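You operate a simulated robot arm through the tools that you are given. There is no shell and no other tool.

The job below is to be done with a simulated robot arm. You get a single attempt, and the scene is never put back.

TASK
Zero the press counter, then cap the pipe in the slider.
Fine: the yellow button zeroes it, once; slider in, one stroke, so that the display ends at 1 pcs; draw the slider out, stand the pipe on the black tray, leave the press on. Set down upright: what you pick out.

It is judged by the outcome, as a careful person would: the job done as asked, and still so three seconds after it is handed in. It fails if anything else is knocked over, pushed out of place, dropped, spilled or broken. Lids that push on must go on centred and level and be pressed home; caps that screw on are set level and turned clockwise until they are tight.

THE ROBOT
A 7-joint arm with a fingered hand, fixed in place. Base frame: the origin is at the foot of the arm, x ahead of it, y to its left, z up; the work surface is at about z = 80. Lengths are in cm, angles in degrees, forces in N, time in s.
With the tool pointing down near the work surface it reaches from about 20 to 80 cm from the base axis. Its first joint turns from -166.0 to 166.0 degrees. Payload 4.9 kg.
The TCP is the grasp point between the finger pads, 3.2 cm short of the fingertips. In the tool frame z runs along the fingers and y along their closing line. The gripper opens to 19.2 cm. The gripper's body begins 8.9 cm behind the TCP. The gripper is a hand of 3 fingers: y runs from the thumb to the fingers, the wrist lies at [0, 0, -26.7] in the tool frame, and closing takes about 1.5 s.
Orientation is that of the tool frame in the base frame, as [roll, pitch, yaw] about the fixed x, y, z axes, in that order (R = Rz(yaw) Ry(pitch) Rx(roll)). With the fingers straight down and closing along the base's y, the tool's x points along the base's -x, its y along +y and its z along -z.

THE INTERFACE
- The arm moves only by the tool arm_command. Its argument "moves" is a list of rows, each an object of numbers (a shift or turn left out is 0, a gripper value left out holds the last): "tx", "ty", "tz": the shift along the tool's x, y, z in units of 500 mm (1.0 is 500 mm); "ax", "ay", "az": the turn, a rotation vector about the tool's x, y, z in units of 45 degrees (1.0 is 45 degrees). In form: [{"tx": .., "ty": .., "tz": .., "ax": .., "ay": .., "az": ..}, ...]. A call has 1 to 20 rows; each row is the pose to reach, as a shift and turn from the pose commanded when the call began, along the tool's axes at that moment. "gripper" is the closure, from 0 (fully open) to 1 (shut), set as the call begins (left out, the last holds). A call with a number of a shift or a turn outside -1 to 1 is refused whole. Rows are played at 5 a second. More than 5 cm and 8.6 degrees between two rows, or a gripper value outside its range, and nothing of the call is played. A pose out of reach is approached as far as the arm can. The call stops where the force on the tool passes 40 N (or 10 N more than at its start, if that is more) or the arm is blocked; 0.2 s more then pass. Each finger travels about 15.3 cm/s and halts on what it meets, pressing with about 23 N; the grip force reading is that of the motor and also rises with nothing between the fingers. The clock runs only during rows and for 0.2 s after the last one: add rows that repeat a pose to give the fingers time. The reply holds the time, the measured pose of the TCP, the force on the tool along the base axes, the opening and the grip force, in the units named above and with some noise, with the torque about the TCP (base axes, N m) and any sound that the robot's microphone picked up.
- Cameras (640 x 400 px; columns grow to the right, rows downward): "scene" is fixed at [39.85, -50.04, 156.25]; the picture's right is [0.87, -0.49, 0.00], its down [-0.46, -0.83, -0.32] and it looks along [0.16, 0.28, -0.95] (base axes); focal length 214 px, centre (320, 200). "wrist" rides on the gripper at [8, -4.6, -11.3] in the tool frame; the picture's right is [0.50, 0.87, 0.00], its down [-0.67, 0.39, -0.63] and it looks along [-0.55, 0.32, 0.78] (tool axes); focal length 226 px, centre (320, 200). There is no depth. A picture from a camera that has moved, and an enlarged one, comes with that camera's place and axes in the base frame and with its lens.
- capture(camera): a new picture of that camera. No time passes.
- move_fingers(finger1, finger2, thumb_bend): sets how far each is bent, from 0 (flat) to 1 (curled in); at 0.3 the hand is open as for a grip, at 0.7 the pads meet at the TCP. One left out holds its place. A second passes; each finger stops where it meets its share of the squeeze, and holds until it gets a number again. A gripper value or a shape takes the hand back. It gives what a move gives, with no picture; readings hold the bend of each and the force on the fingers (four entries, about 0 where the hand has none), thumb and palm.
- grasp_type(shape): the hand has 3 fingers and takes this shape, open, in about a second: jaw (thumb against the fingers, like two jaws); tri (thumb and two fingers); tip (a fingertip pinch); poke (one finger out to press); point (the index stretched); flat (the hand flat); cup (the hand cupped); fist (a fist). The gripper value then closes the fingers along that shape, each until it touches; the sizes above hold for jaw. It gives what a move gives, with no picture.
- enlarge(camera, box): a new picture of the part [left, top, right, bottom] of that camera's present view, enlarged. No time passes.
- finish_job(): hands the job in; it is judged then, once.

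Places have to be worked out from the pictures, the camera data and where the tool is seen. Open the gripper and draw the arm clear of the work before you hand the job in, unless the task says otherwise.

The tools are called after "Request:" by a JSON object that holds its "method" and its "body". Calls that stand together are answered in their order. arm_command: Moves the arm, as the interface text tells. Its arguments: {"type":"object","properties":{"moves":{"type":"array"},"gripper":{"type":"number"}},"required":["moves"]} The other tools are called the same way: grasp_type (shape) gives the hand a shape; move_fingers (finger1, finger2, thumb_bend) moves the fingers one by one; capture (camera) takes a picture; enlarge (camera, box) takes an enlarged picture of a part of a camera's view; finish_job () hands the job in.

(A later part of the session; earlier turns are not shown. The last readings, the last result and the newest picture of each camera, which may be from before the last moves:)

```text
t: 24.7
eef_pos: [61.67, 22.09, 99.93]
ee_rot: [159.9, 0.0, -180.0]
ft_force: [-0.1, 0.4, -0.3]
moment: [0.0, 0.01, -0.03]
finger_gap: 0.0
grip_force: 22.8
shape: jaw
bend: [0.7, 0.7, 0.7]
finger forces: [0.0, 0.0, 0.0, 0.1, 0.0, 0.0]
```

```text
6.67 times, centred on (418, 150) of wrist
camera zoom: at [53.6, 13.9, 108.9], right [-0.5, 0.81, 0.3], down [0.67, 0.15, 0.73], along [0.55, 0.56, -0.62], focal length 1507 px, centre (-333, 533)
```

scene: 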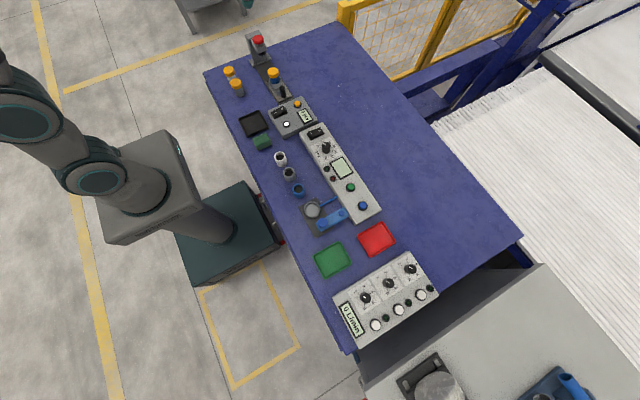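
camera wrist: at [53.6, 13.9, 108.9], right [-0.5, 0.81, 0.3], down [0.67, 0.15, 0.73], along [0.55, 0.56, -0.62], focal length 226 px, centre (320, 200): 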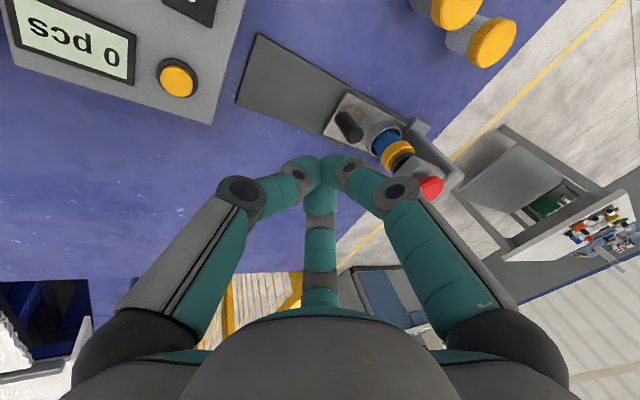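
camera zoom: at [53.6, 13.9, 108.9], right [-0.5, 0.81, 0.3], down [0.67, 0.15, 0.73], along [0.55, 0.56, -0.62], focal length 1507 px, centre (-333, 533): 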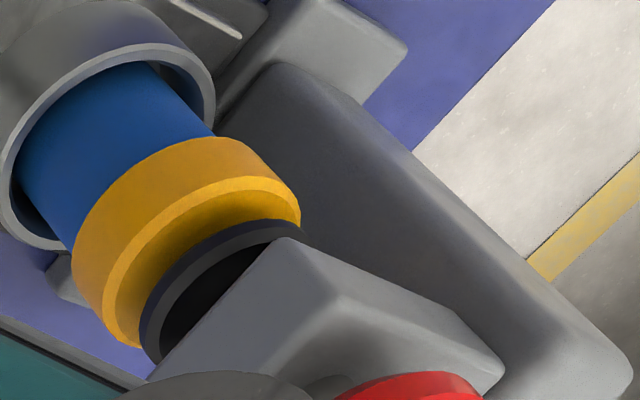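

The cap sits centred under the black ram, and the stop is reached. I now rise, bring the hand upright and go to a spot about 4 cm above the red knob (61.5, 39.6).

Request:
{"method": "arm_command", "body": {"moves": [{"ty": 0.0137, "tz": -0.0376}, {"ty": 0.0274, "tz": -0.0752}, {"ty": 0.041, "tz": -0.1128}, {"tx": 0.001, "ty": 0.088, "tz": -0.0957, "ax": 0.0634}, {"tx": 0.002, "ty": 0.135, "tz": -0.0786, "ax": 0.1269}, {"tx": 0.002, "ty": 0.182, "tz": -0.0615, "ax": 0.1903}, {"tx": 0.003, "ty": 0.2289, "tz": -0.0444, "ax": 0.2537}, {"tx": 0.003, "ty": 0.2759, "tz": -0.0273, "ax": 0.3171}, {"tx": 0.004, "ty": 0.3229, "tz": -0.0102, "ax": 0.3806}, {"tx": 0.004, "ty": 0.3718, "tz": 0.0076, "ax": 0.444}, {"tx": 0.004, "ty": 0.3582, "tz": 0.0452, "ax": 0.444}, {"tx": 0.004, "ty": 0.3479, "tz": 0.0734, "ax": 0.444}, {"tx": 0.004, "ty": 0.3479, "tz": 0.0734, "ax": 0.444}]}}

Request:
{"method": "capture", "body": {"camera": "wrist"}}

Request:
{"method": "enlarge", "body": {"camera": "scene", "box": [220, 20, 316, 80]}}

Request:
{"method": "enlarge", "body": {"camera": "wrist", "box": [256, 100, 384, 180]}}

```text
t: 27.5
eef_pos: [61.6, 39.58, 102.49]
ee_rot: [179.9, 0.1, -180.0]
ft_force: [-0.3, -0.5, 0.0]
moment: [-0.01, 0.01, 0.0]
finger_gap: 0.0
grip_force: 22.7
shape: jaw
bend: [0.7, 0.7, 0.7]
finger forces: [0.0, 0.1, 0.0, 0.0, 0.0, 0.0]
```

```text
taken
camera wrist: at [53.48, 35.02, 113.73], right [-0.5, 0.87, 0.0], down [0.67, 0.39, 0.63], along [0.55, 0.32, -0.78], focal length 226 px, centre (320, 200)
```

wrist: 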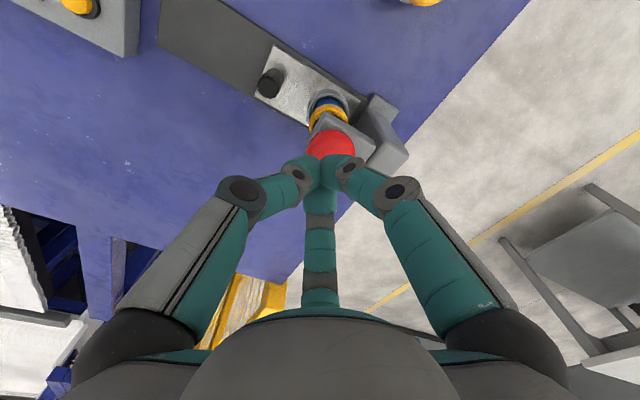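

```text
6.67 times, centred on (268, 50) of scene
camera zoom: at [39.85, -50.04, 156.25], right [0.87, -0.49, 0.0], down [-0.46, -0.83, -0.32], along [0.16, 0.28, -0.95], focal length 1430 px, centre (667, 1200)
```

zoom: 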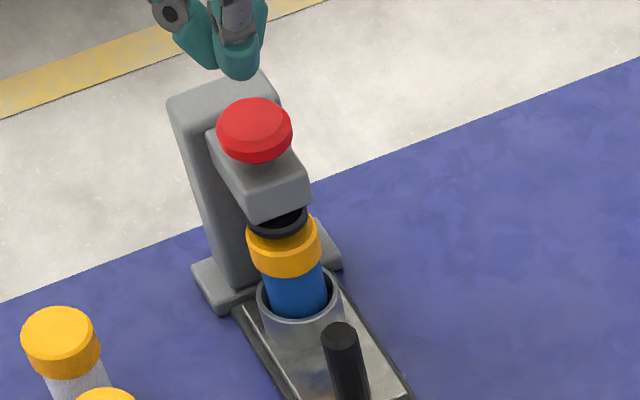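

```text
5.00 times, centred on (320, 140) of wrist
camera zoom: at [53.48, 35.02, 113.73], right [-0.5, 0.87, 0.0], down [0.67, 0.39, 0.63], along [0.55, 0.32, -0.78], focal length 1130 px, centre (320, 500)
```

zoom: 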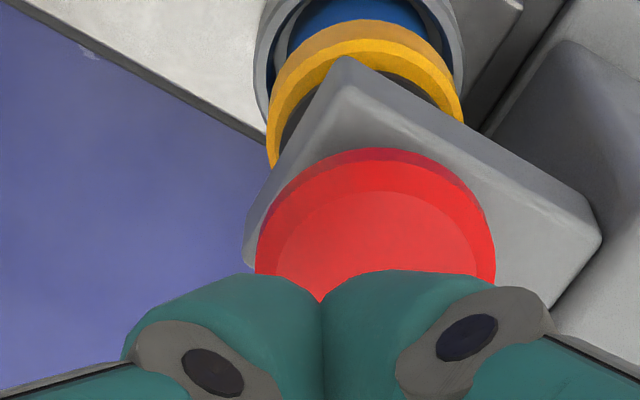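

From this view the knob centre comes out nearer (61.7, 40.9), slightly further than first estimated. Before the stroke I check closely that the cap is really centred under the ram.

Request:
{"method": "enlarge", "body": {"camera": "scene", "box": [246, 34, 294, 64]}}

Request:
{"method": "enlarge", "body": {"camera": "wrist", "box": [300, 86, 364, 126]}}

```text
13.33 times, centred on (270, 49) of scene
camera zoom: at [39.85, -50.04, 156.25], right [0.87, -0.49, 0.0], down [-0.46, -0.83, -0.32], along [0.16, 0.28, -0.95], focal length 2860 px, centre (987, 2213)
```

zoom: 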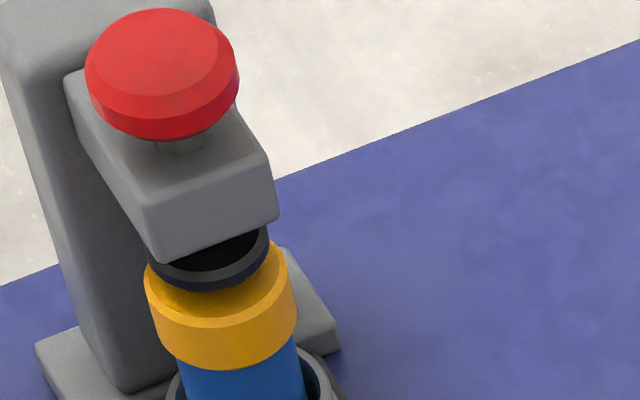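

```text
10.00 times, centred on (332, 106) of wrist
camera zoom: at [53.48, 35.02, 113.73], right [-0.5, 0.87, 0.0], down [0.67, 0.39, 0.63], along [0.55, 0.32, -0.78], focal length 2261 px, centre (200, 1140)
```

zoom: 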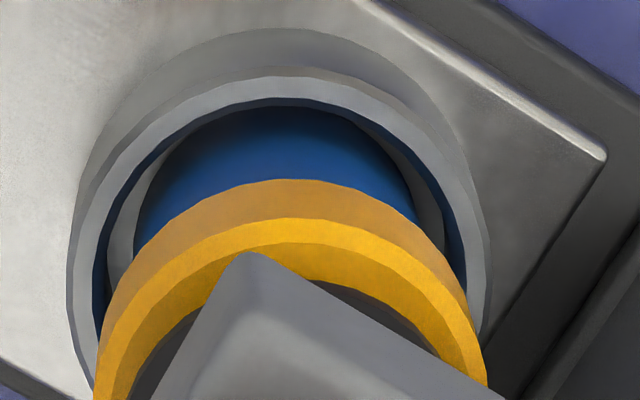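

The ram ring and cap look concentric within measurement. I shift over to the knob's centre at (61.6, 40.9) and lower the tips to about 2 cm above it.

Request:
{"method": "arm_command", "body": {"moves": [{"tx": -0.001, "ty": 0.013, "tz": 0.0}, {"tx": -0.002, "ty": 0.026, "tz": 0.01}, {"tx": -0.002, "ty": 0.026, "tz": 0.03}, {"tx": -0.002, "ty": 0.026, "tz": 0.05}, {"tx": -0.002, "ty": 0.026, "tz": 0.05}]}}

Request:
{"method": "enlarge", "body": {"camera": "wrist", "box": [256, 100, 384, 180]}}

Request:
{"method": "enlarge", "body": {"camera": "scene", "box": [230, 14, 294, 54]}}

```text
t: 28.7
eef_pos: [61.55, 40.88, 100.0]
ee_rot: [-180.0, 0.0, 180.0]
ft_force: [0.8, -0.4, -0.8]
moment: [0.02, -0.01, 0.01]
finger_gap: 0.0
grip_force: 22.8
shape: jaw
bend: [0.7, 0.7, 0.7]
finger forces: [0.0, 0.1, 0.1, 0.0, 0.1, 0.0]
```

```text
5.00 times, centred on (320, 140) of wrist
camera zoom: at [53.55, 36.4, 111.15], right [-0.5, 0.87, 0.0], down [0.67, 0.39, 0.63], along [0.55, 0.32, -0.78], focal length 1130 px, centre (320, 500)
```

zoom: 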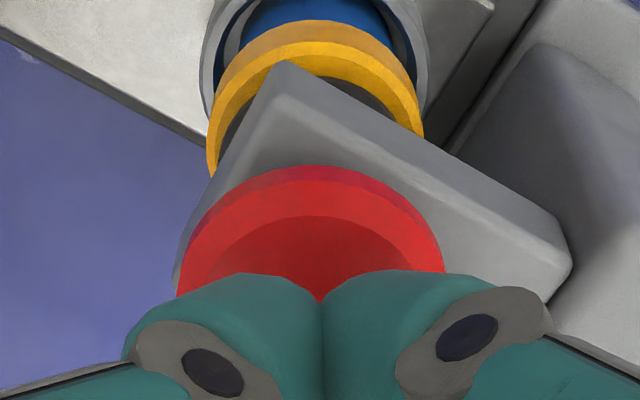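

```text
10.00 times, centred on (262, 34) of scene
camera zoom: at [39.85, -50.04, 156.25], right [0.87, -0.49, 0.0], down [-0.46, -0.83, -0.32], along [0.16, 0.28, -0.95], focal length 2145 px, centre (900, 1860)
```

zoom: 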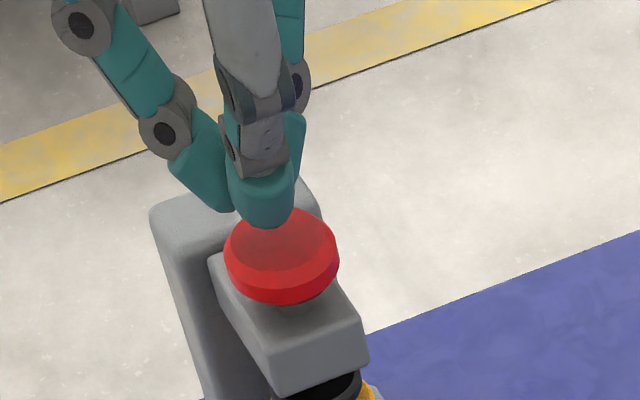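

The tips are centred over the knob (61.57, 40.84, about z 94.9). I descend to contact in small steps and read the force.

Request:
{"method": "arm_command", "body": {"moves": [{"tz": 0.012}, {"tz": 0.024}, {"tz": 0.032}, {"tz": 0.036}, {"tz": 0.039}, {"tz": 0.042}, {"tz": 0.042}]}}

Request:
{"method": "enlarge", "body": {"camera": "scene", "box": [230, 14, 294, 54]}}

Request:
{"method": "enlarge", "body": {"camera": "scene", "box": [266, 90, 330, 130]}}

```text
t: 30.3
eef_pos: [61.52, 40.89, 97.82]
ee_rot: [180.0, 0.0, -179.9]
ft_force: [-0.3, 0.0, 0.8]
moment: [0.0, 0.02, 0.0]
finger_gap: 0.0
grip_force: 23.3
shape: jaw
bend: [0.7, 0.7, 0.7]
finger forces: [0.0, 0.1, 0.1, 0.0, 0.1, 0.0]
```

```text
10.00 times, centred on (262, 34) of scene
camera zoom: at [39.85, -50.04, 156.25], right [0.87, -0.49, 0.0], down [-0.46, -0.83, -0.32], along [0.16, 0.28, -0.95], focal length 2145 px, centre (900, 1860)
```

zoom: 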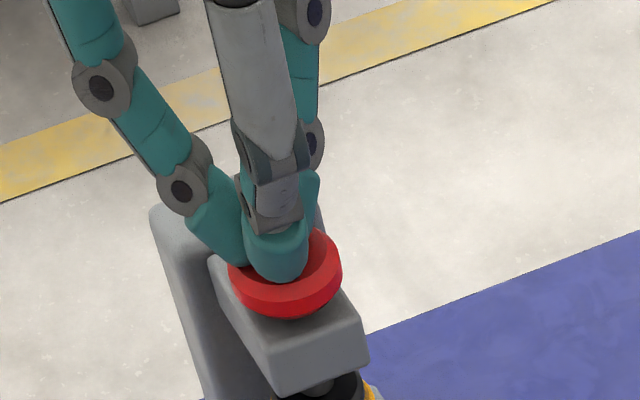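

```text
10.00 times, centred on (298, 110) of scene
camera zoom: at [39.85, -50.04, 156.25], right [0.87, -0.49, 0.0], down [-0.46, -0.83, -0.32], along [0.16, 0.28, -0.95], focal length 2145 px, centre (540, 1100)
```

zoom: 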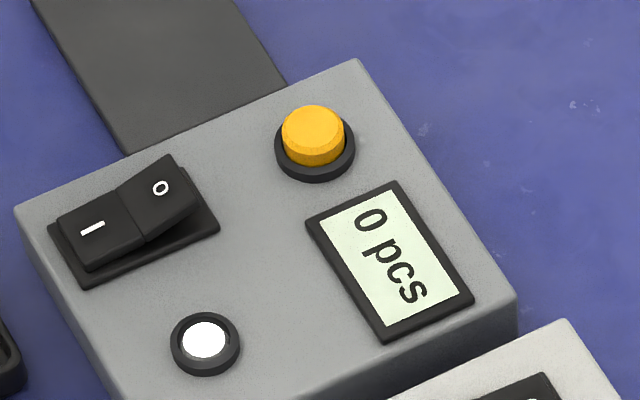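

The knob and ram go down with the fingers at very little force, so this is a hand press. The display still shows 0; I continue the same stroke downward slowly.

Request:
{"method": "arm_command", "body": {"moves": [{"tz": 0.003}, {"tz": 0.006}, {"tz": 0.009}, {"tz": 0.012}, {"tz": 0.015}, {"tz": 0.018}, {"tz": 0.018}]}}

Request:
{"method": "enlarge", "body": {"camera": "scene", "box": [240, 24, 304, 64]}}

```text
t: 31.9
eef_pos: [61.59, 40.91, 96.95]
ee_rot: [179.9, 0.0, 180.0]
ft_force: [0.7, 0.6, 6.2]
moment: [0.07, -0.02, 0.01]
finger_gap: 0.03
grip_force: 22.8
shape: jaw
bend: [0.7, 0.7, 0.7]
finger forces: [0.0, 0.0, 0.0, 0.0, 0.1, 0.0]
heard: click
```

```text
10.00 times, centred on (272, 44) of scene
camera zoom: at [39.85, -50.04, 156.25], right [0.87, -0.49, 0.0], down [-0.46, -0.83, -0.32], along [0.16, 0.28, -0.95], focal length 2145 px, centre (800, 1760)
```

zoom: 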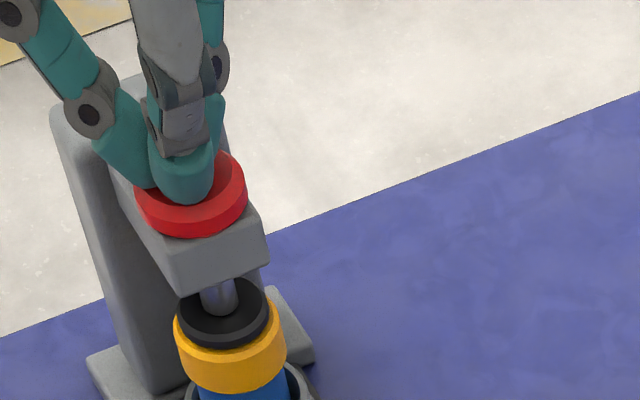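

A click was heard with 6 N, and the ram is on the cap. I check the display and how far the cap has gone down.

Request:
{"method": "enlarge", "body": {"camera": "scene", "box": [266, 90, 330, 130]}}

Request:
{"method": "enlarge", "body": {"camera": "wrist", "box": [256, 60, 384, 140]}}

Request:
{"method": "enlarge", "body": {"camera": "scene", "box": [250, 40, 298, 70]}}

```text
10.00 times, centred on (298, 110) of scene
camera zoom: at [39.85, -50.04, 156.25], right [0.87, -0.49, 0.0], down [-0.46, -0.83, -0.32], along [0.16, 0.28, -0.95], focal length 2145 px, centre (540, 1100)
```

zoom: 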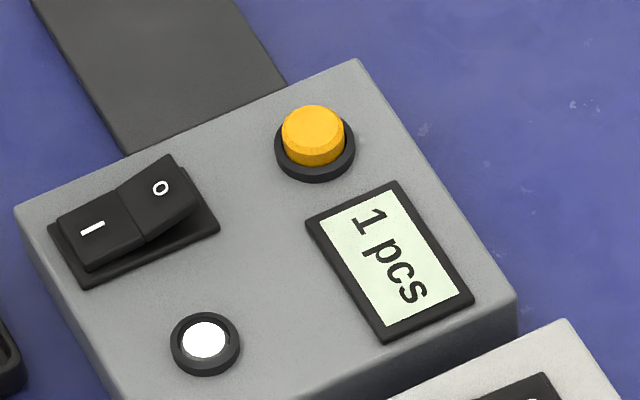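

```text
5.00 times, centred on (320, 100) of wrist
camera zoom: at [53.53, 36.38, 108.19], right [-0.5, 0.87, 0.0], down [0.67, 0.39, 0.63], along [0.55, 0.32, -0.77], focal length 1130 px, centre (320, 700)
```

zoom: 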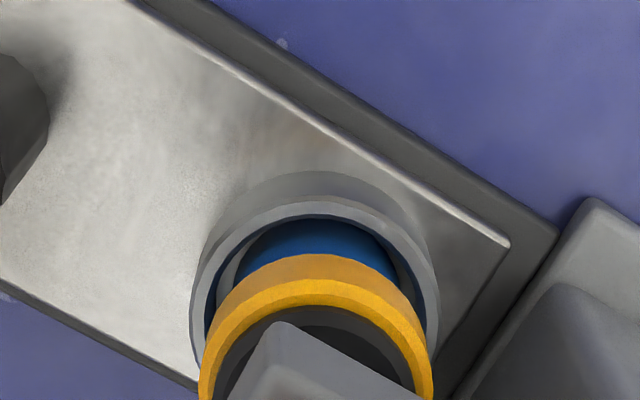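

```text
13.33 times, centred on (274, 55) of scene
camera zoom: at [39.85, -50.04, 156.25], right [0.87, -0.49, 0.0], down [-0.46, -0.83, -0.32], along [0.16, 0.28, -0.95], focal length 2860 px, centre (933, 2133)
```

zoom: 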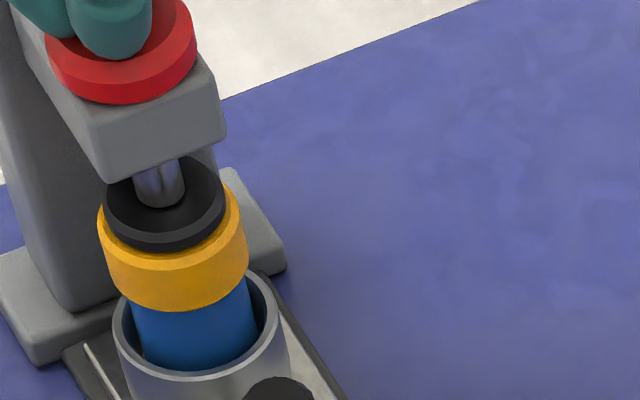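

The display reads 1 pcs. Without releasing, I press further in the same stroke to make sure the cap is fully home, watching for a hard stop.

Request:
{"method": "arm_command", "body": {"moves": [{"tz": 0.001}, {"tz": 0.002}, {"tz": 0.003}, {"tz": 0.004}, {"tz": 0.005}, {"tz": 0.006}]}}

Request:
{"method": "enlarge", "body": {"camera": "scene", "box": [250, 40, 298, 70]}}

```text
t: 33.3
eef_pos: [61.62, 40.94, 96.83]
ee_rot: [179.9, 0.0, 179.9]
ft_force: [-3.1, -1.8, 17.5]
moment: [-0.06, 0.2, -0.01]
finger_gap: 0.01
grip_force: 23.0
shape: jaw
bend: [0.7, 0.7, 0.7]
finger forces: [0.1, 0.0, 0.1, 0.1, 0.0, 0.1]
```

```text
13.33 times, centred on (274, 55) of scene
camera zoom: at [39.85, -50.04, 156.25], right [0.87, -0.49, 0.0], down [-0.46, -0.83, -0.32], along [0.16, 0.28, -0.95], focal length 2860 px, centre (933, 2133)
```

zoom: 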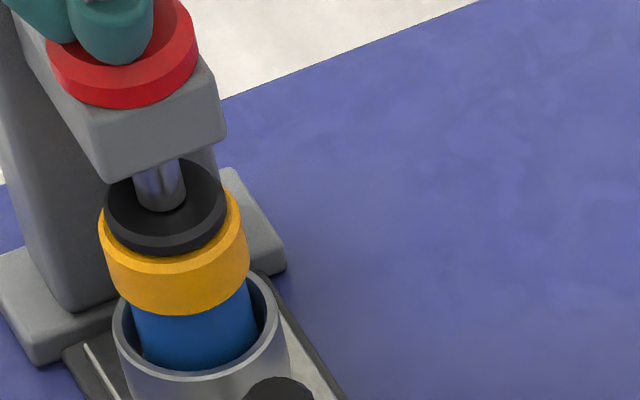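

Force rises to 17 N and the cap moves a little lower. I keep pressing in the same stroke.

Request:
{"method": "arm_command", "body": {"moves": [{"tz": 0.002}, {"tz": 0.004}, {"tz": 0.006}, {"tz": 0.008}, {"tz": 0.01}, {"tz": 0.012}]}}

Request:
{"method": "enlarge", "body": {"camera": "scene", "box": [250, 40, 298, 70]}}

Request:
{"method": "enlarge", "body": {"camera": "scene", "box": [266, 90, 330, 130]}}

```text
t: 34.2
eef_pos: [61.82, 41.02, 96.92]
ee_rot: [179.8, 0.4, -180.0]
ft_force: [0.9, -0.4, 5.4]
moment: [0.01, 0.02, -0.02]
finger_gap: 0.0
grip_force: 22.7
shape: jaw
bend: [0.7, 0.7, 0.7]
finger forces: [0.0, 0.0, 0.0, 0.0, 0.1, 0.1]
stopped in row 4: the force on the tool passed its limit at 42 N (the readings are from after the stop); the commanded pose is now the measured one
```

```text
13.33 times, centred on (274, 55) of scene
camera zoom: at [39.85, -50.04, 156.25], right [0.87, -0.49, 0.0], down [-0.46, -0.83, -0.32], along [0.16, 0.28, -0.95], focal length 2860 px, centre (933, 2133)
```

zoom: 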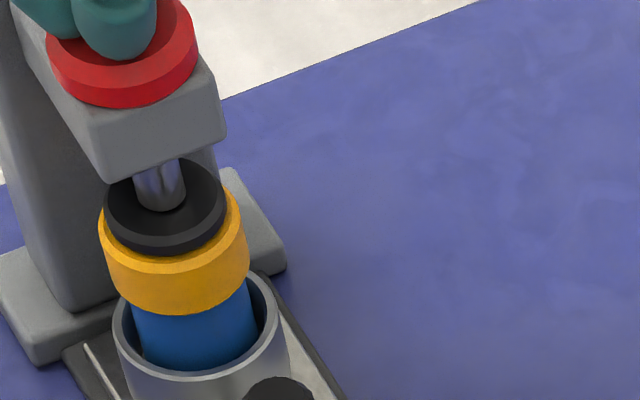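

```text
10.00 times, centred on (298, 110) of scene
camera zoom: at [39.85, -50.04, 156.25], right [0.87, -0.49, 0.0], down [-0.46, -0.83, -0.32], along [0.16, 0.28, -0.95], focal length 2145 px, centre (540, 1100)
```

zoom: 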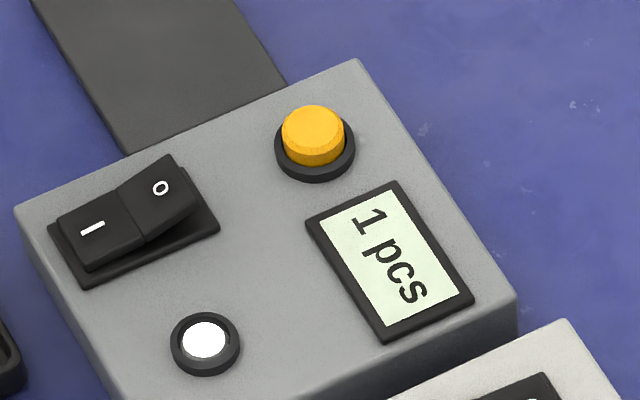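

The stroke bottomed out on a hard stop (42 N) and the counter stays at 1 pcs. I lift straight up to release the knob.

Request:
{"method": "arm_command", "body": {"moves": [{"tz": -0.01}, {"tz": -0.02}, {"tz": -0.035}, {"tz": -0.055}, {"tz": -0.085}, {"tz": -0.125}, {"tz": -0.125}]}}

Request:
{"method": "enlarge", "body": {"camera": "scene", "box": [236, 30, 300, 70]}}

Request:
{"method": "enlarge", "body": {"camera": "scene", "box": [266, 90, 330, 130]}}

Request:
{"method": "capture", "body": {"camera": "wrist"}}

```text
t: 35.8
eef_pos: [61.66, 40.89, 102.99]
ee_rot: [179.8, 0.2, -180.0]
ft_force: [-0.4, -0.1, -0.6]
moment: [-0.02, 0.01, -0.01]
finger_gap: 0.0
grip_force: 23.2
shape: jaw
bend: [0.7, 0.7, 0.7]
finger forces: [0.0, 0.2, 0.0, 0.0, 0.1, 0.0]
```

```text
10.00 times, centred on (268, 50) of scene
camera zoom: at [39.85, -50.04, 156.25], right [0.87, -0.49, 0.0], down [-0.46, -0.83, -0.32], along [0.16, 0.28, -0.95], focal length 2145 px, centre (840, 1700)
```

zoom: 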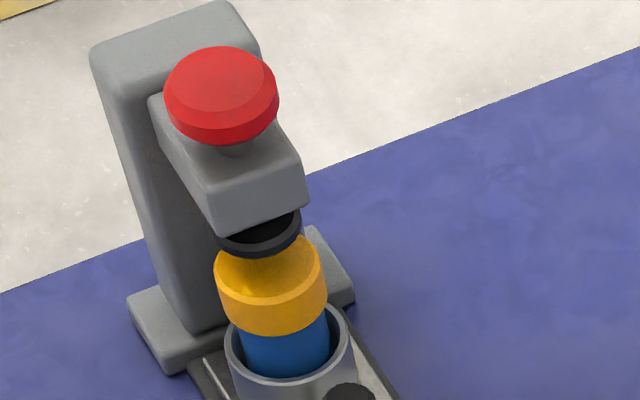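

```text
10.00 times, centred on (298, 110) of scene
camera zoom: at [39.85, -50.04, 156.25], right [0.87, -0.49, 0.0], down [-0.46, -0.83, -0.32], along [0.16, 0.28, -0.95], focal length 2145 px, centre (540, 1100)
```

zoom: 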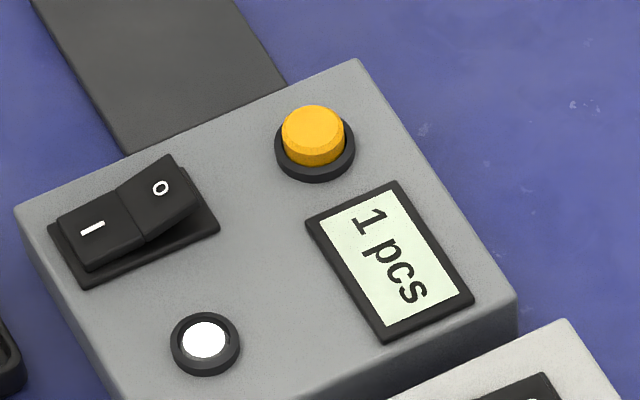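

```text
taken
camera wrist: at [53.57, 36.35, 114.17], right [-0.5, 0.87, 0.0], down [0.67, 0.39, 0.64], along [0.55, 0.32, -0.77], focal length 226 px, centre (320, 200)
```

wrist: 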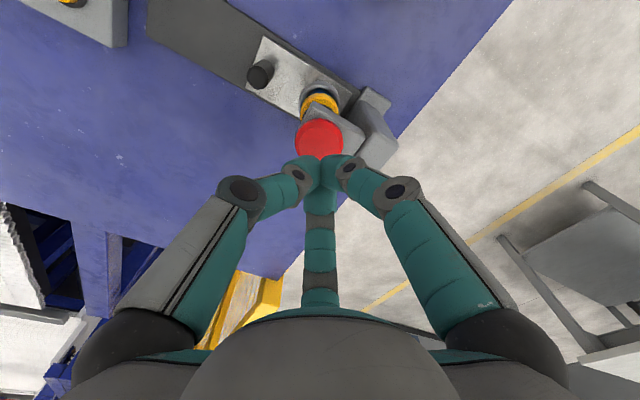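

The ram is back up, the cap sits lower on the pipe and the counter reads 1 pcs. Now I go back to draw the slider out by its handle, which is at about (61.8, 32.8): first back off in y and tilt 20° again.

Request:
{"method": "arm_command", "body": {"moves": [{"ty": -0.07, "tz": -0.01}, {"ty": -0.14, "tz": -0.01}, {"ty": -0.21, "tz": -0.01}, {"ty": -0.28, "tz": -0.005}, {"ty": -0.299, "ax": -0.15}, {"ty": -0.299, "ax": -0.3}, {"ty": -0.299, "ax": -0.44}, {"ty": -0.299, "ax": -0.44}]}}

Request:
{"method": "arm_command", "body": {"moves": [{"tz": 0}, {"tz": 0}, {"tz": 0}, {"tz": 0}, {"tz": 0}, {"tz": 0}], "gripper": 0.62}}

Request:
{"method": "capture", "body": {"camera": "wrist"}}

Request:
{"method": "enlarge", "body": {"camera": "scene", "box": [220, 20, 348, 100]}}

```text
t: 37.6
eef_pos: [61.7, 26.02, 102.89]
ee_rot: [160.0, 0.2, -180.0]
ft_force: [0.0, 0.3, 0.2]
moment: [0.01, -0.01, 0.0]
finger_gap: 0.0
grip_force: 22.8
shape: jaw
bend: [0.7, 0.7, 0.7]
finger forces: [0.0, 0.0, 0.0, 0.0, 0.0, 0.0]
```

```text
t: 39.0
eef_pos: [61.68, 25.98, 102.96]
ee_rot: [160.0, 0.2, -180.0]
ft_force: [0.0, 0.4, -0.4]
moment: [0.01, 0.05, 0.01]
finger_gap: 7.26
grip_force: 0.0
shape: jaw
bend: [0.43, 0.43, 0.7]
finger forces: [0.0, 0.0, 0.1, 0.0, 0.0, 0.0]
```

```text
taken
camera wrist: at [53.63, 17.87, 111.87], right [-0.5, 0.81, 0.29], down [0.67, 0.15, 0.73], along [0.55, 0.56, -0.62], focal length 226 px, centre (320, 200)
```

wrist: 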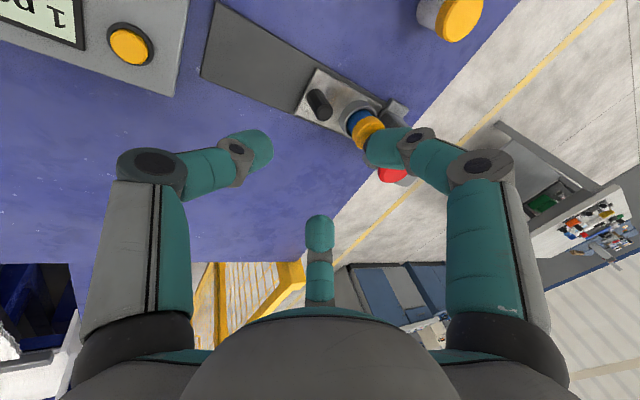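

```text
5.00 times, centred on (284, 60) of scene
camera zoom: at [39.85, -50.04, 156.25], right [0.87, -0.49, 0.0], down [-0.46, -0.83, -0.32], along [0.16, 0.28, -0.95], focal length 1072 px, centre (500, 900)
```

zoom: 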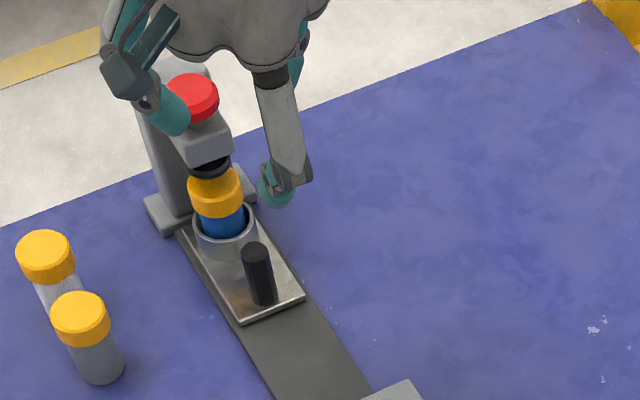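

The fingers are open to a 7.3 cm gap, spread at 120° around the axis. I zoom in on the handle to fix its position before approaching.

Request:
{"method": "enlarge", "body": {"camera": "wrist", "box": [280, 60, 376, 120]}}

Request:
{"method": "enlarge", "body": {"camera": "scene", "box": [250, 50, 298, 80]}}

```text
6.67 times, centred on (328, 90) of wrist
camera zoom: at [53.63, 17.87, 111.87], right [-0.5, 0.81, 0.29], down [0.67, 0.15, 0.73], along [0.55, 0.56, -0.62], focal length 1507 px, centre (267, 933)
```

zoom: 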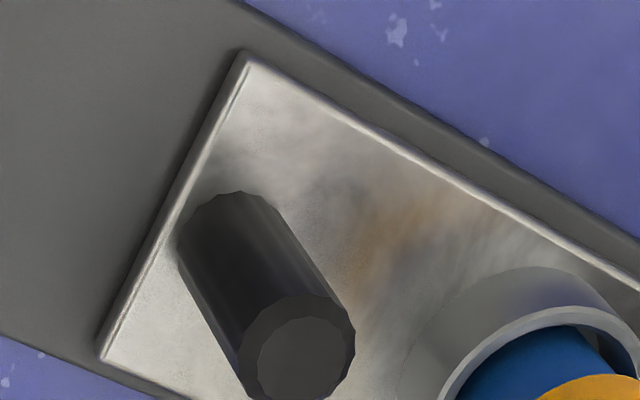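

```text
13.33 times, centred on (274, 65) of scene
camera zoom: at [39.85, -50.04, 156.25], right [0.87, -0.49, 0.0], down [-0.46, -0.83, -0.32], along [0.16, 0.28, -0.95], focal length 2860 px, centre (933, 2000)
```

zoom: 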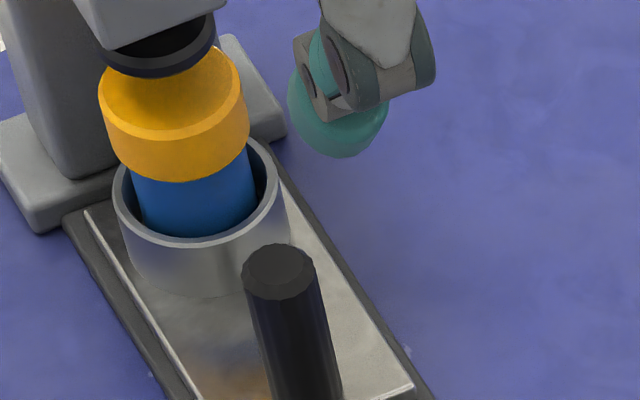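

The handle is at (61.6, 32.9) with its top at z 86.1. I reduce the tilt to about 12°, which keeps the thumb off the rail, and approach to where the tips are just above the handle top.

Request:
{"method": "arm_command", "body": {"moves": [{"tx": 0.0005, "ty": 0.0093, "tz": 0.0404, "ax": 0.045}, {"tx": 0.001, "ty": 0.0185, "tz": 0.0807, "ax": 0.09}, {"tx": 0.0015, "ty": 0.0278, "tz": 0.1211, "ax": 0.135}, {"tx": 0.002, "ty": 0.037, "tz": 0.1614, "ax": 0.178}, {"tx": 0.002, "ty": 0.0326, "tz": 0.2027, "ax": 0.178}, {"tx": 0.002, "ty": 0.0282, "tz": 0.2441, "ax": 0.178}, {"tx": 0.002, "ty": 0.0238, "tz": 0.2854, "ax": 0.178}, {"tx": 0.002, "ty": 0.0238, "tz": 0.2854, "ax": 0.178}]}}

Request:
{"method": "capture", "body": {"camera": "wrist"}}

Request:
{"method": "enlarge", "body": {"camera": "scene", "box": [230, 30, 326, 90]}}

```text
t: 40.8
eef_pos: [61.59, 32.04, 89.93]
ee_rot: [168.1, 0.4, -180.0]
ft_force: [0.1, -0.4, 1.2]
moment: [-0.01, -0.01, -0.01]
finger_gap: 7.23
grip_force: 0.1
shape: jaw
bend: [0.43, 0.43, 0.7]
finger forces: [0.0, 0.0, 0.0, 0.0, 0.0, 0.0]
```

```text
taken
camera wrist: at [53.48, 25.29, 99.92], right [-0.5, 0.85, 0.18], down [0.67, 0.25, 0.7], along [0.55, 0.47, -0.69], focal length 226 px, centre (320, 200)
```

wrist: 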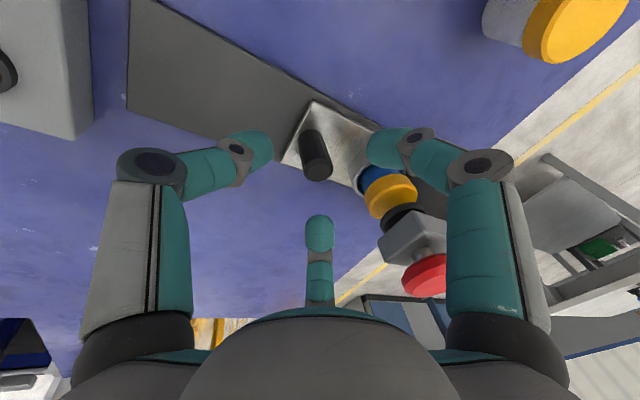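

```text
6.67 times, centred on (278, 60) of scene
camera zoom: at [39.85, -50.04, 156.25], right [0.87, -0.49, 0.0], down [-0.46, -0.83, -0.32], along [0.16, 0.28, -0.95], focal length 1430 px, centre (600, 1133)
```

zoom: 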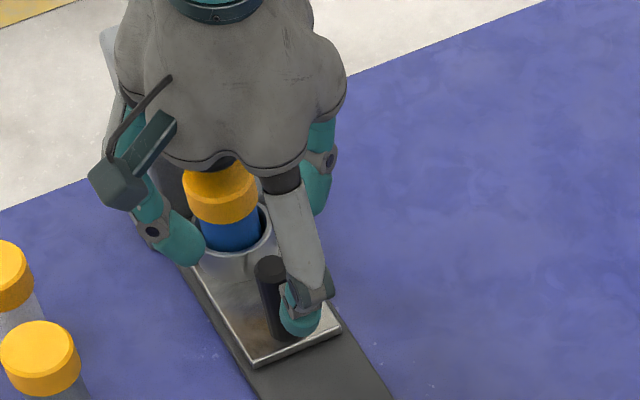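

The handle stands nicely between the open fingers. I go down the rest so the pads straddle the upper half of the handle.

Request:
{"method": "arm_command", "body": {"moves": [{"ty": 0.0005, "tz": 0.02}, {"ty": 0.001, "tz": 0.04}, {"ty": 0.0015, "tz": 0.06}, {"ty": 0.002, "tz": 0.0771}, {"ty": 0.002, "tz": 0.0771}]}}

Request:
{"method": "capture", "body": {"camera": "wrist"}}

Request:
{"method": "enlarge", "body": {"camera": "scene", "box": [230, 30, 326, 90]}}

```text
t: 42.0
eef_pos: [61.71, 32.82, 86.16]
ee_rot: [168.1, 0.3, 180.0]
ft_force: [0.1, 0.1, -0.5]
moment: [-0.01, 0.03, 0.02]
finger_gap: 7.26
grip_force: 0.2
shape: jaw
bend: [0.43, 0.43, 0.7]
finger forces: [0.0, 0.1, 0.1, 0.1, 0.0, 0.0]
```

```text
taken
camera wrist: at [53.56, 26.16, 96.13], right [-0.5, 0.85, 0.18], down [0.67, 0.25, 0.7], along [0.55, 0.47, -0.69], focal length 226 px, centre (320, 200)
```

wrist: 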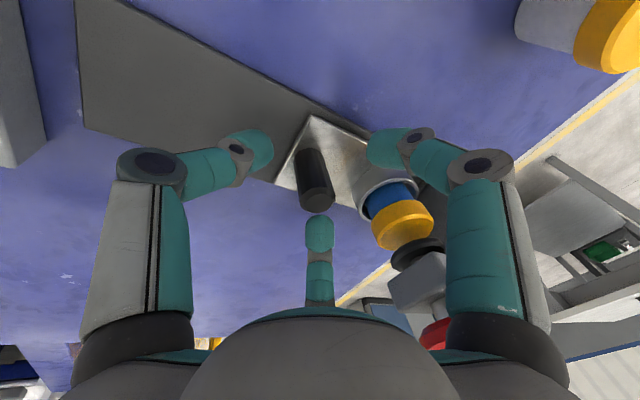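

```text
6.67 times, centred on (278, 60) of scene
camera zoom: at [39.85, -50.04, 156.25], right [0.87, -0.49, 0.0], down [-0.46, -0.83, -0.32], along [0.16, 0.28, -0.95], focal length 1430 px, centre (600, 1133)
```

zoom: 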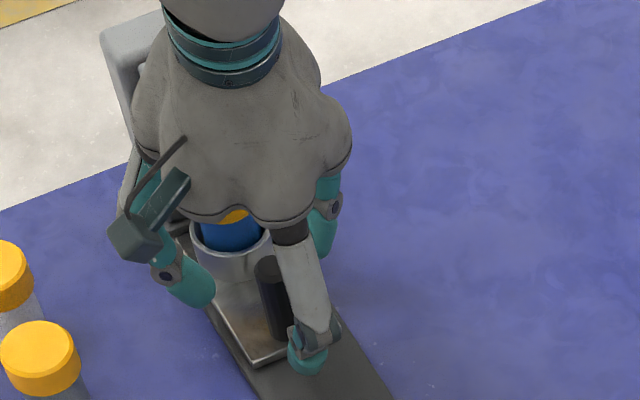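

The handle top lies right at the image centre, between all three digits. I close the fingers on it.

Request:
{"method": "arm_command", "body": {"moves": [{"tz": 0}, {"tz": 0}, {"tz": 0}, {"tz": 0}, {"tz": 0}, {"tz": 0}, {"tz": 0}], "gripper": 1}}

Request:
{"method": "capture", "body": {"camera": "wrist"}}

```text
t: 43.6
eef_pos: [61.7, 32.89, 86.0]
ee_rot: [168.1, 0.2, -180.0]
ft_force: [0.1, 1.9, -5.5]
moment: [-0.07, 0.01, 0.02]
finger_gap: 1.99
grip_force: 23.5
shape: jaw
bend: [0.72, 0.74, 0.7]
finger forces: [19.5, 19.6, 0.0, 0.0, 20.0, 0.0]
```

```text
taken
camera wrist: at [53.55, 26.15, 96.1], right [-0.5, 0.85, 0.18], down [0.67, 0.25, 0.7], along [0.55, 0.47, -0.69], focal length 226 px, centre (320, 200)
```

wrist: 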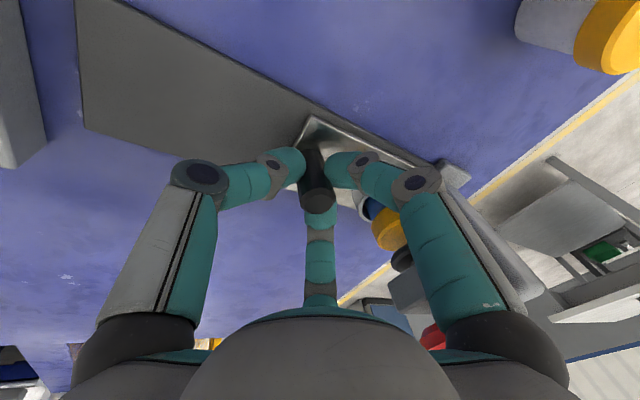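

All three digits hold the handle (about 2 cm, 20 N each). I draw the slider out slowly along -y, 10 cm.

Request:
{"method": "arm_command", "body": {"moves": [{"ty": -0.005, "tz": -0.0011}, {"ty": -0.0147, "tz": -0.0031}, {"ty": -0.0244, "tz": -0.0052}, {"ty": -0.0342, "tz": -0.0073}, {"ty": -0.044, "tz": -0.0094}, {"ty": -0.0538, "tz": -0.0114}, {"ty": -0.0636, "tz": -0.0135}, {"ty": -0.0734, "tz": -0.0156}, {"ty": -0.0831, "tz": -0.0177}, {"ty": -0.0929, "tz": -0.0198}, {"ty": -0.1027, "tz": -0.0218}, {"ty": -0.1125, "tz": -0.0239}, {"ty": -0.1223, "tz": -0.026}, {"ty": -0.132, "tz": -0.0281}, {"ty": -0.1418, "tz": -0.0301}, {"ty": -0.1516, "tz": -0.0322}, {"ty": -0.1614, "tz": -0.0343}, {"ty": -0.1712, "tz": -0.0364}, {"ty": -0.181, "tz": -0.0385}, {"ty": -0.1907, "tz": -0.0405}]}}

Request:
{"method": "capture", "body": {"camera": "wrist"}}

Request:
{"method": "enlarge", "body": {"camera": "scene", "box": [230, 40, 326, 100]}}

```text
t: 47.8
eef_pos: [61.7, 23.16, 85.99]
ee_rot: [168.1, 0.2, -180.0]
ft_force: [-1.2, -0.7, -12.0]
moment: [-0.18, 0.09, -0.01]
finger_gap: 1.97
grip_force: 23.0
shape: jaw
bend: [0.72, 0.74, 0.7]
finger forces: [19.5, 19.3, 0.1, 0.1, 21.5, 0.1]
```

```text
taken
camera wrist: at [53.54, 16.36, 96.13], right [-0.5, 0.85, 0.18], down [0.67, 0.25, 0.7], along [0.55, 0.47, -0.69], focal length 226 px, centre (320, 200)
```

wrist: 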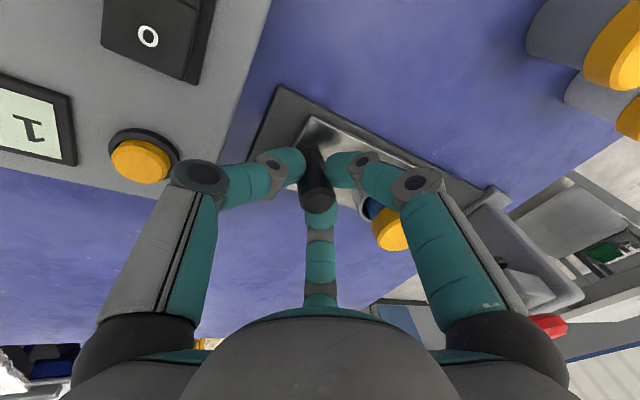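

```text
6.67 times, centred on (278, 70) of scene
camera zoom: at [39.85, -50.04, 156.25], right [0.87, -0.49, 0.0], down [-0.46, -0.83, -0.32], along [0.16, 0.28, -0.95], focal length 1430 px, centre (600, 1067)
```

zoom: 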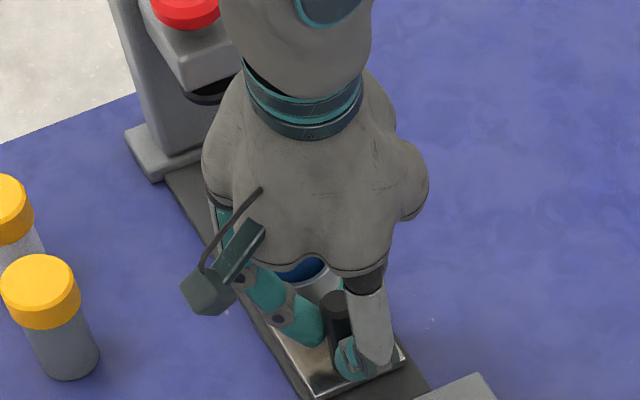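

The slider has come 9.7 cm and is moving freely. I pull the last stretch in finer steps until the outer stop is felt.

Request:
{"method": "arm_command", "body": {"moves": [{"ty": -0.0039, "tz": -0.0004}, {"ty": -0.0078, "tz": -0.0008}, {"ty": -0.0117, "tz": -0.0012}, {"ty": -0.0156, "tz": -0.0017}, {"ty": -0.0196, "tz": -0.0021}, {"ty": -0.0235, "tz": -0.0025}]}}

Request:
{"method": "enlarge", "body": {"camera": "wrist", "box": [200, 80, 360, 180]}}

```text
t: 49.2
eef_pos: [61.67, 21.97, 86.08]
ee_rot: [168.0, 0.4, -179.9]
ft_force: [-6.1, -0.4, -0.2]
moment: [-0.16, 0.13, -0.03]
finger_gap: 1.97
grip_force: 23.2
shape: jaw
bend: [0.72, 0.74, 0.7]
finger forces: [22.2, 19.8, 0.0, 0.0, 23.5, 0.0]
```

```text
4.00 times, centred on (280, 130) of wrist
camera zoom: at [53.55, 15.18, 96.06], right [-0.5, 0.85, 0.18], down [0.67, 0.25, 0.7], along [0.55, 0.47, -0.69], focal length 904 px, centre (480, 480)
```

zoom: 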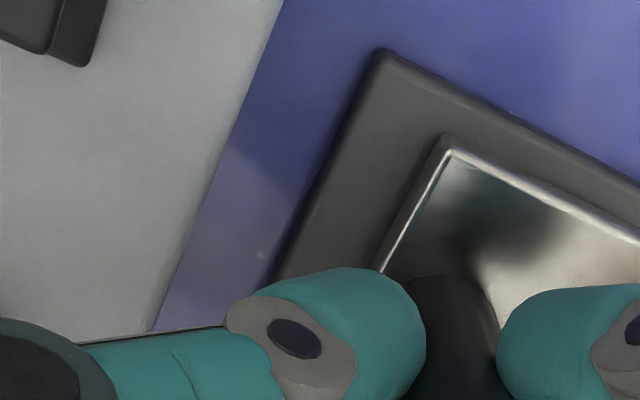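

The plate edge is almost back to its starting distance from the rail end, but no stop is felt yet. I pull a little further.

Request:
{"method": "arm_command", "body": {"moves": [{"ty": -0.002, "tz": -0.0004}, {"ty": -0.0039, "tz": -0.0008}, {"ty": -0.0059, "tz": -0.0012}, {"ty": -0.0078, "tz": -0.0016}, {"ty": -0.0098, "tz": -0.0021}]}}

Request:
{"method": "enlarge", "body": {"camera": "scene", "box": [250, 70, 314, 110]}}

```text
t: 50.4
eef_pos: [61.69, 21.55, 86.02]
ee_rot: [168.1, 0.3, -180.0]
ft_force: [0.6, 18.4, -4.4]
moment: [0.38, 0.06, 0.02]
finger_gap: 1.87
grip_force: 22.8
shape: jaw
bend: [0.72, 0.74, 0.7]
finger forces: [25.2, 25.6, 0.0, 0.1, 12.2, 0.0]
```

```text
10.00 times, centred on (282, 90) of scene
camera zoom: at [39.85, -50.04, 156.25], right [0.87, -0.49, 0.0], down [-0.46, -0.83, -0.32], along [0.16, 0.28, -0.95], focal length 2145 px, centre (700, 1300)
```

zoom: 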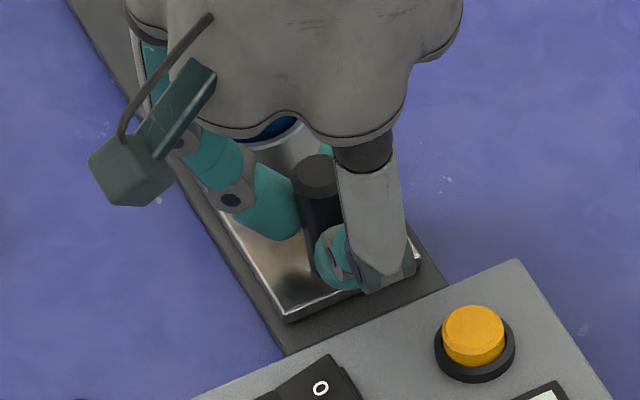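

The outer stop is reached (18 N). I ease off slightly, open the fingers a little (gap about 4.8 cm), and lift clear along the tool axis.

Request:
{"method": "arm_command", "body": {"moves": [{"ty": 0.003, "tz": 0.0006}, {"ty": 0.003, "tz": 0.0006}, {"ty": 0.003, "tz": 0.0006}, {"ty": 0.003, "tz": 0.0006}, {"ty": 0.003, "tz": 0.0006}], "gripper": 0.72}}

Request:
{"method": "capture", "body": {"camera": "wrist"}}

```text
t: 51.6
eef_pos: [61.6, 21.54, 86.15]
ee_rot: [168.0, 0.4, 179.9]
ft_force: [0.0, -0.3, 0.2]
moment: [-0.02, 0.0, 0.04]
finger_gap: 5.37
grip_force: 0.1
shape: jaw
bend: [0.49, 0.49, 0.7]
finger forces: [0.0, 0.0, 0.0, 0.0, 0.1, 0.1]
```

```text
taken
camera wrist: at [53.54, 14.83, 96.06], right [-0.5, 0.85, 0.18], down [0.67, 0.25, 0.7], along [0.55, 0.47, -0.69], focal length 226 px, centre (320, 200)
```

wrist: 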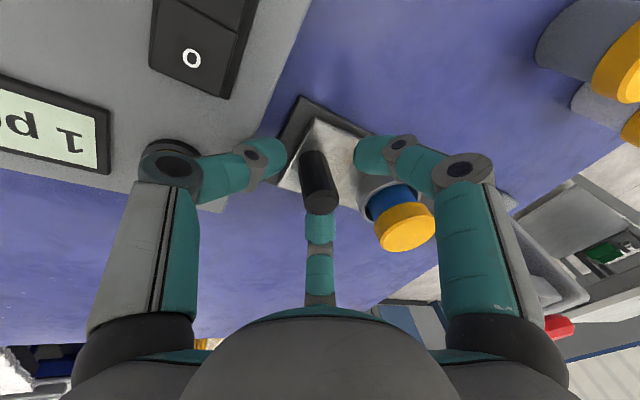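

The handle is released on all sides and nothing is loaded. I lift straight back along the tool axis, 15 cm.

Request:
{"method": "arm_command", "body": {"moves": [{"tz": -0.02}, {"tz": -0.05}, {"tz": -0.1}, {"tz": -0.15}, {"tz": -0.2}, {"tz": -0.25}, {"tz": -0.3}, {"tz": -0.3}]}}

Request:
{"method": "capture", "body": {"camera": "wrist"}}

Request:
{"method": "enlarge", "body": {"camera": "scene", "box": [220, 40, 348, 120]}}

```text
t: 53.4
eef_pos: [61.4, 18.45, 100.71]
ee_rot: [168.0, 0.3, -179.9]
ft_force: [0.1, -0.7, 0.3]
moment: [0.04, -0.04, -0.01]
finger_gap: 5.34
grip_force: 0.0
shape: jaw
bend: [0.49, 0.49, 0.7]
finger forces: [0.0, 0.0, 0.1, 0.1, 0.1, 0.0]
```

```text
taken
camera wrist: at [53.46, 11.7, 110.71], right [-0.5, 0.85, 0.18], down [0.67, 0.25, 0.7], along [0.55, 0.47, -0.69], focal length 226 px, centre (320, 200)
```

wrist: 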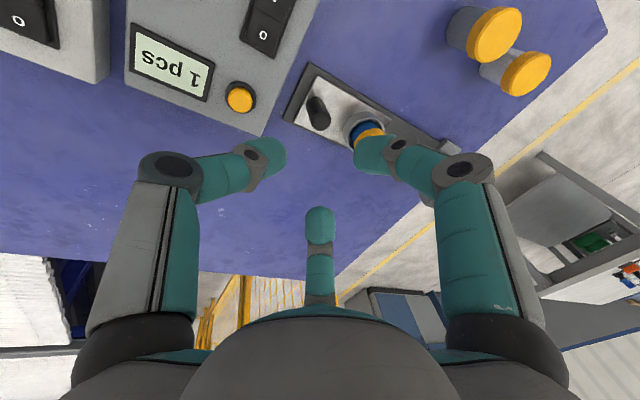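

```text
5.00 times, centred on (284, 80) of scene
camera zoom: at [39.85, -50.04, 156.25], right [0.87, -0.49, 0.0], down [-0.46, -0.83, -0.32], along [0.16, 0.28, -0.95], focal length 1072 px, centre (500, 800)
```

zoom: 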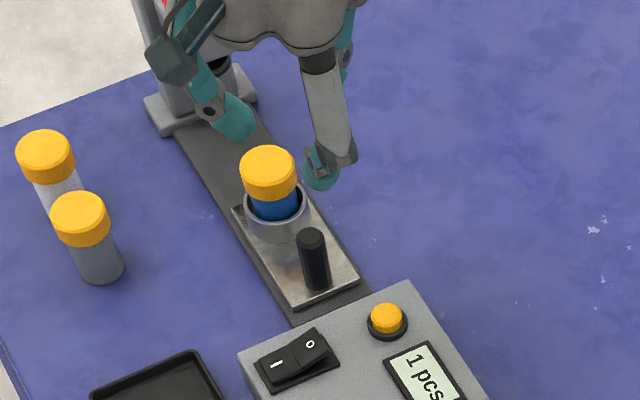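

The slider is out and the counter reads 1 pcs. I bring the hand upright above the pipe (about (61.6, 29.5)), 14 cm up, to locate it precisely before picking it.

Request:
{"method": "arm_command", "body": {"moves": [{"tx": -0.001, "ty": 0.044, "tz": 0.0083, "ax": 0.0533}, {"tx": -0.002, "ty": 0.088, "tz": 0.0167, "ax": 0.1067}, {"tx": -0.003, "ty": 0.132, "tz": 0.025, "ax": 0.16}, {"tx": -0.004, "ty": 0.1761, "tz": 0.0334, "ax": 0.2133}, {"tx": -0.004, "ty": 0.2201, "tz": 0.0417, "ax": 0.2667}, {"tx": -0.004, "ty": 0.2201, "tz": 0.0417, "ax": 0.2667}], "gripper": 0.57}}

Request:
{"method": "capture", "body": {"camera": "wrist"}}

Request:
{"method": "enlarge", "body": {"camera": "wrist", "box": [256, 60, 384, 140]}}

Request:
{"method": "enlarge", "body": {"camera": "scene", "box": [246, 60, 310, 100]}}

```text
t: 54.8
eef_pos: [61.69, 29.63, 100.84]
ee_rot: [-179.9, 0.3, -180.0]
ft_force: [0.8, 0.3, -0.1]
moment: [-0.01, 0.03, -0.01]
finger_gap: 8.22
grip_force: 0.0
shape: jaw
bend: [0.4, 0.4, 0.7]
finger forces: [0.0, 0.1, 0.1, 0.0, 0.1, 0.1]
```

```text
taken
camera wrist: at [53.62, 25.17, 112.11], right [-0.5, 0.87, 0.0], down [0.67, 0.39, 0.63], along [0.55, 0.31, -0.77], focal length 226 px, centre (320, 200)
```

wrist: 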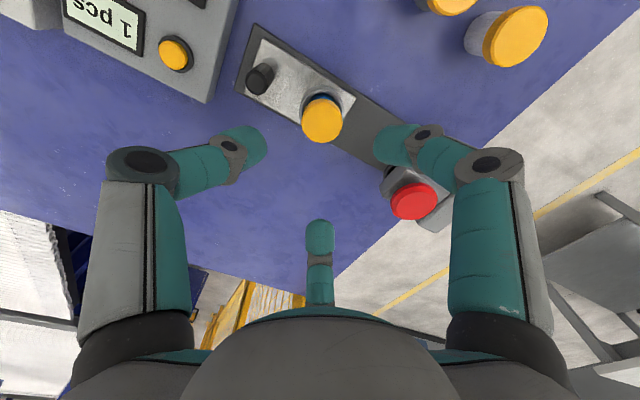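

```text
5.00 times, centred on (320, 100) of wrist
camera zoom: at [53.62, 25.17, 112.11], right [-0.5, 0.87, 0.0], down [0.67, 0.39, 0.63], along [0.55, 0.31, -0.77], focal length 1130 px, centre (320, 700)
```

zoom: 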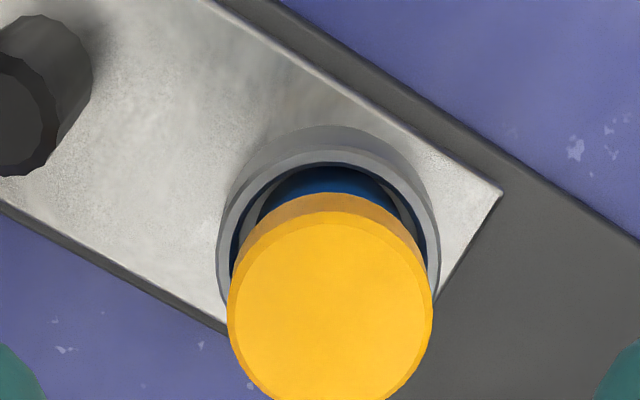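

```text
10.00 times, centred on (278, 80) of scene
camera zoom: at [39.85, -50.04, 156.25], right [0.87, -0.49, 0.0], down [-0.46, -0.83, -0.32], along [0.16, 0.28, -0.95], focal length 2145 px, centre (740, 1400)
```

zoom: 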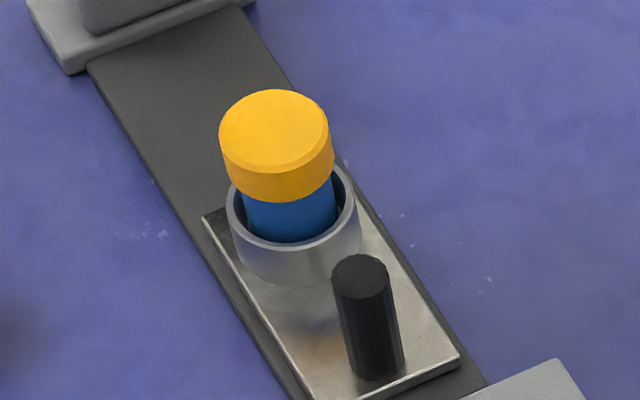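

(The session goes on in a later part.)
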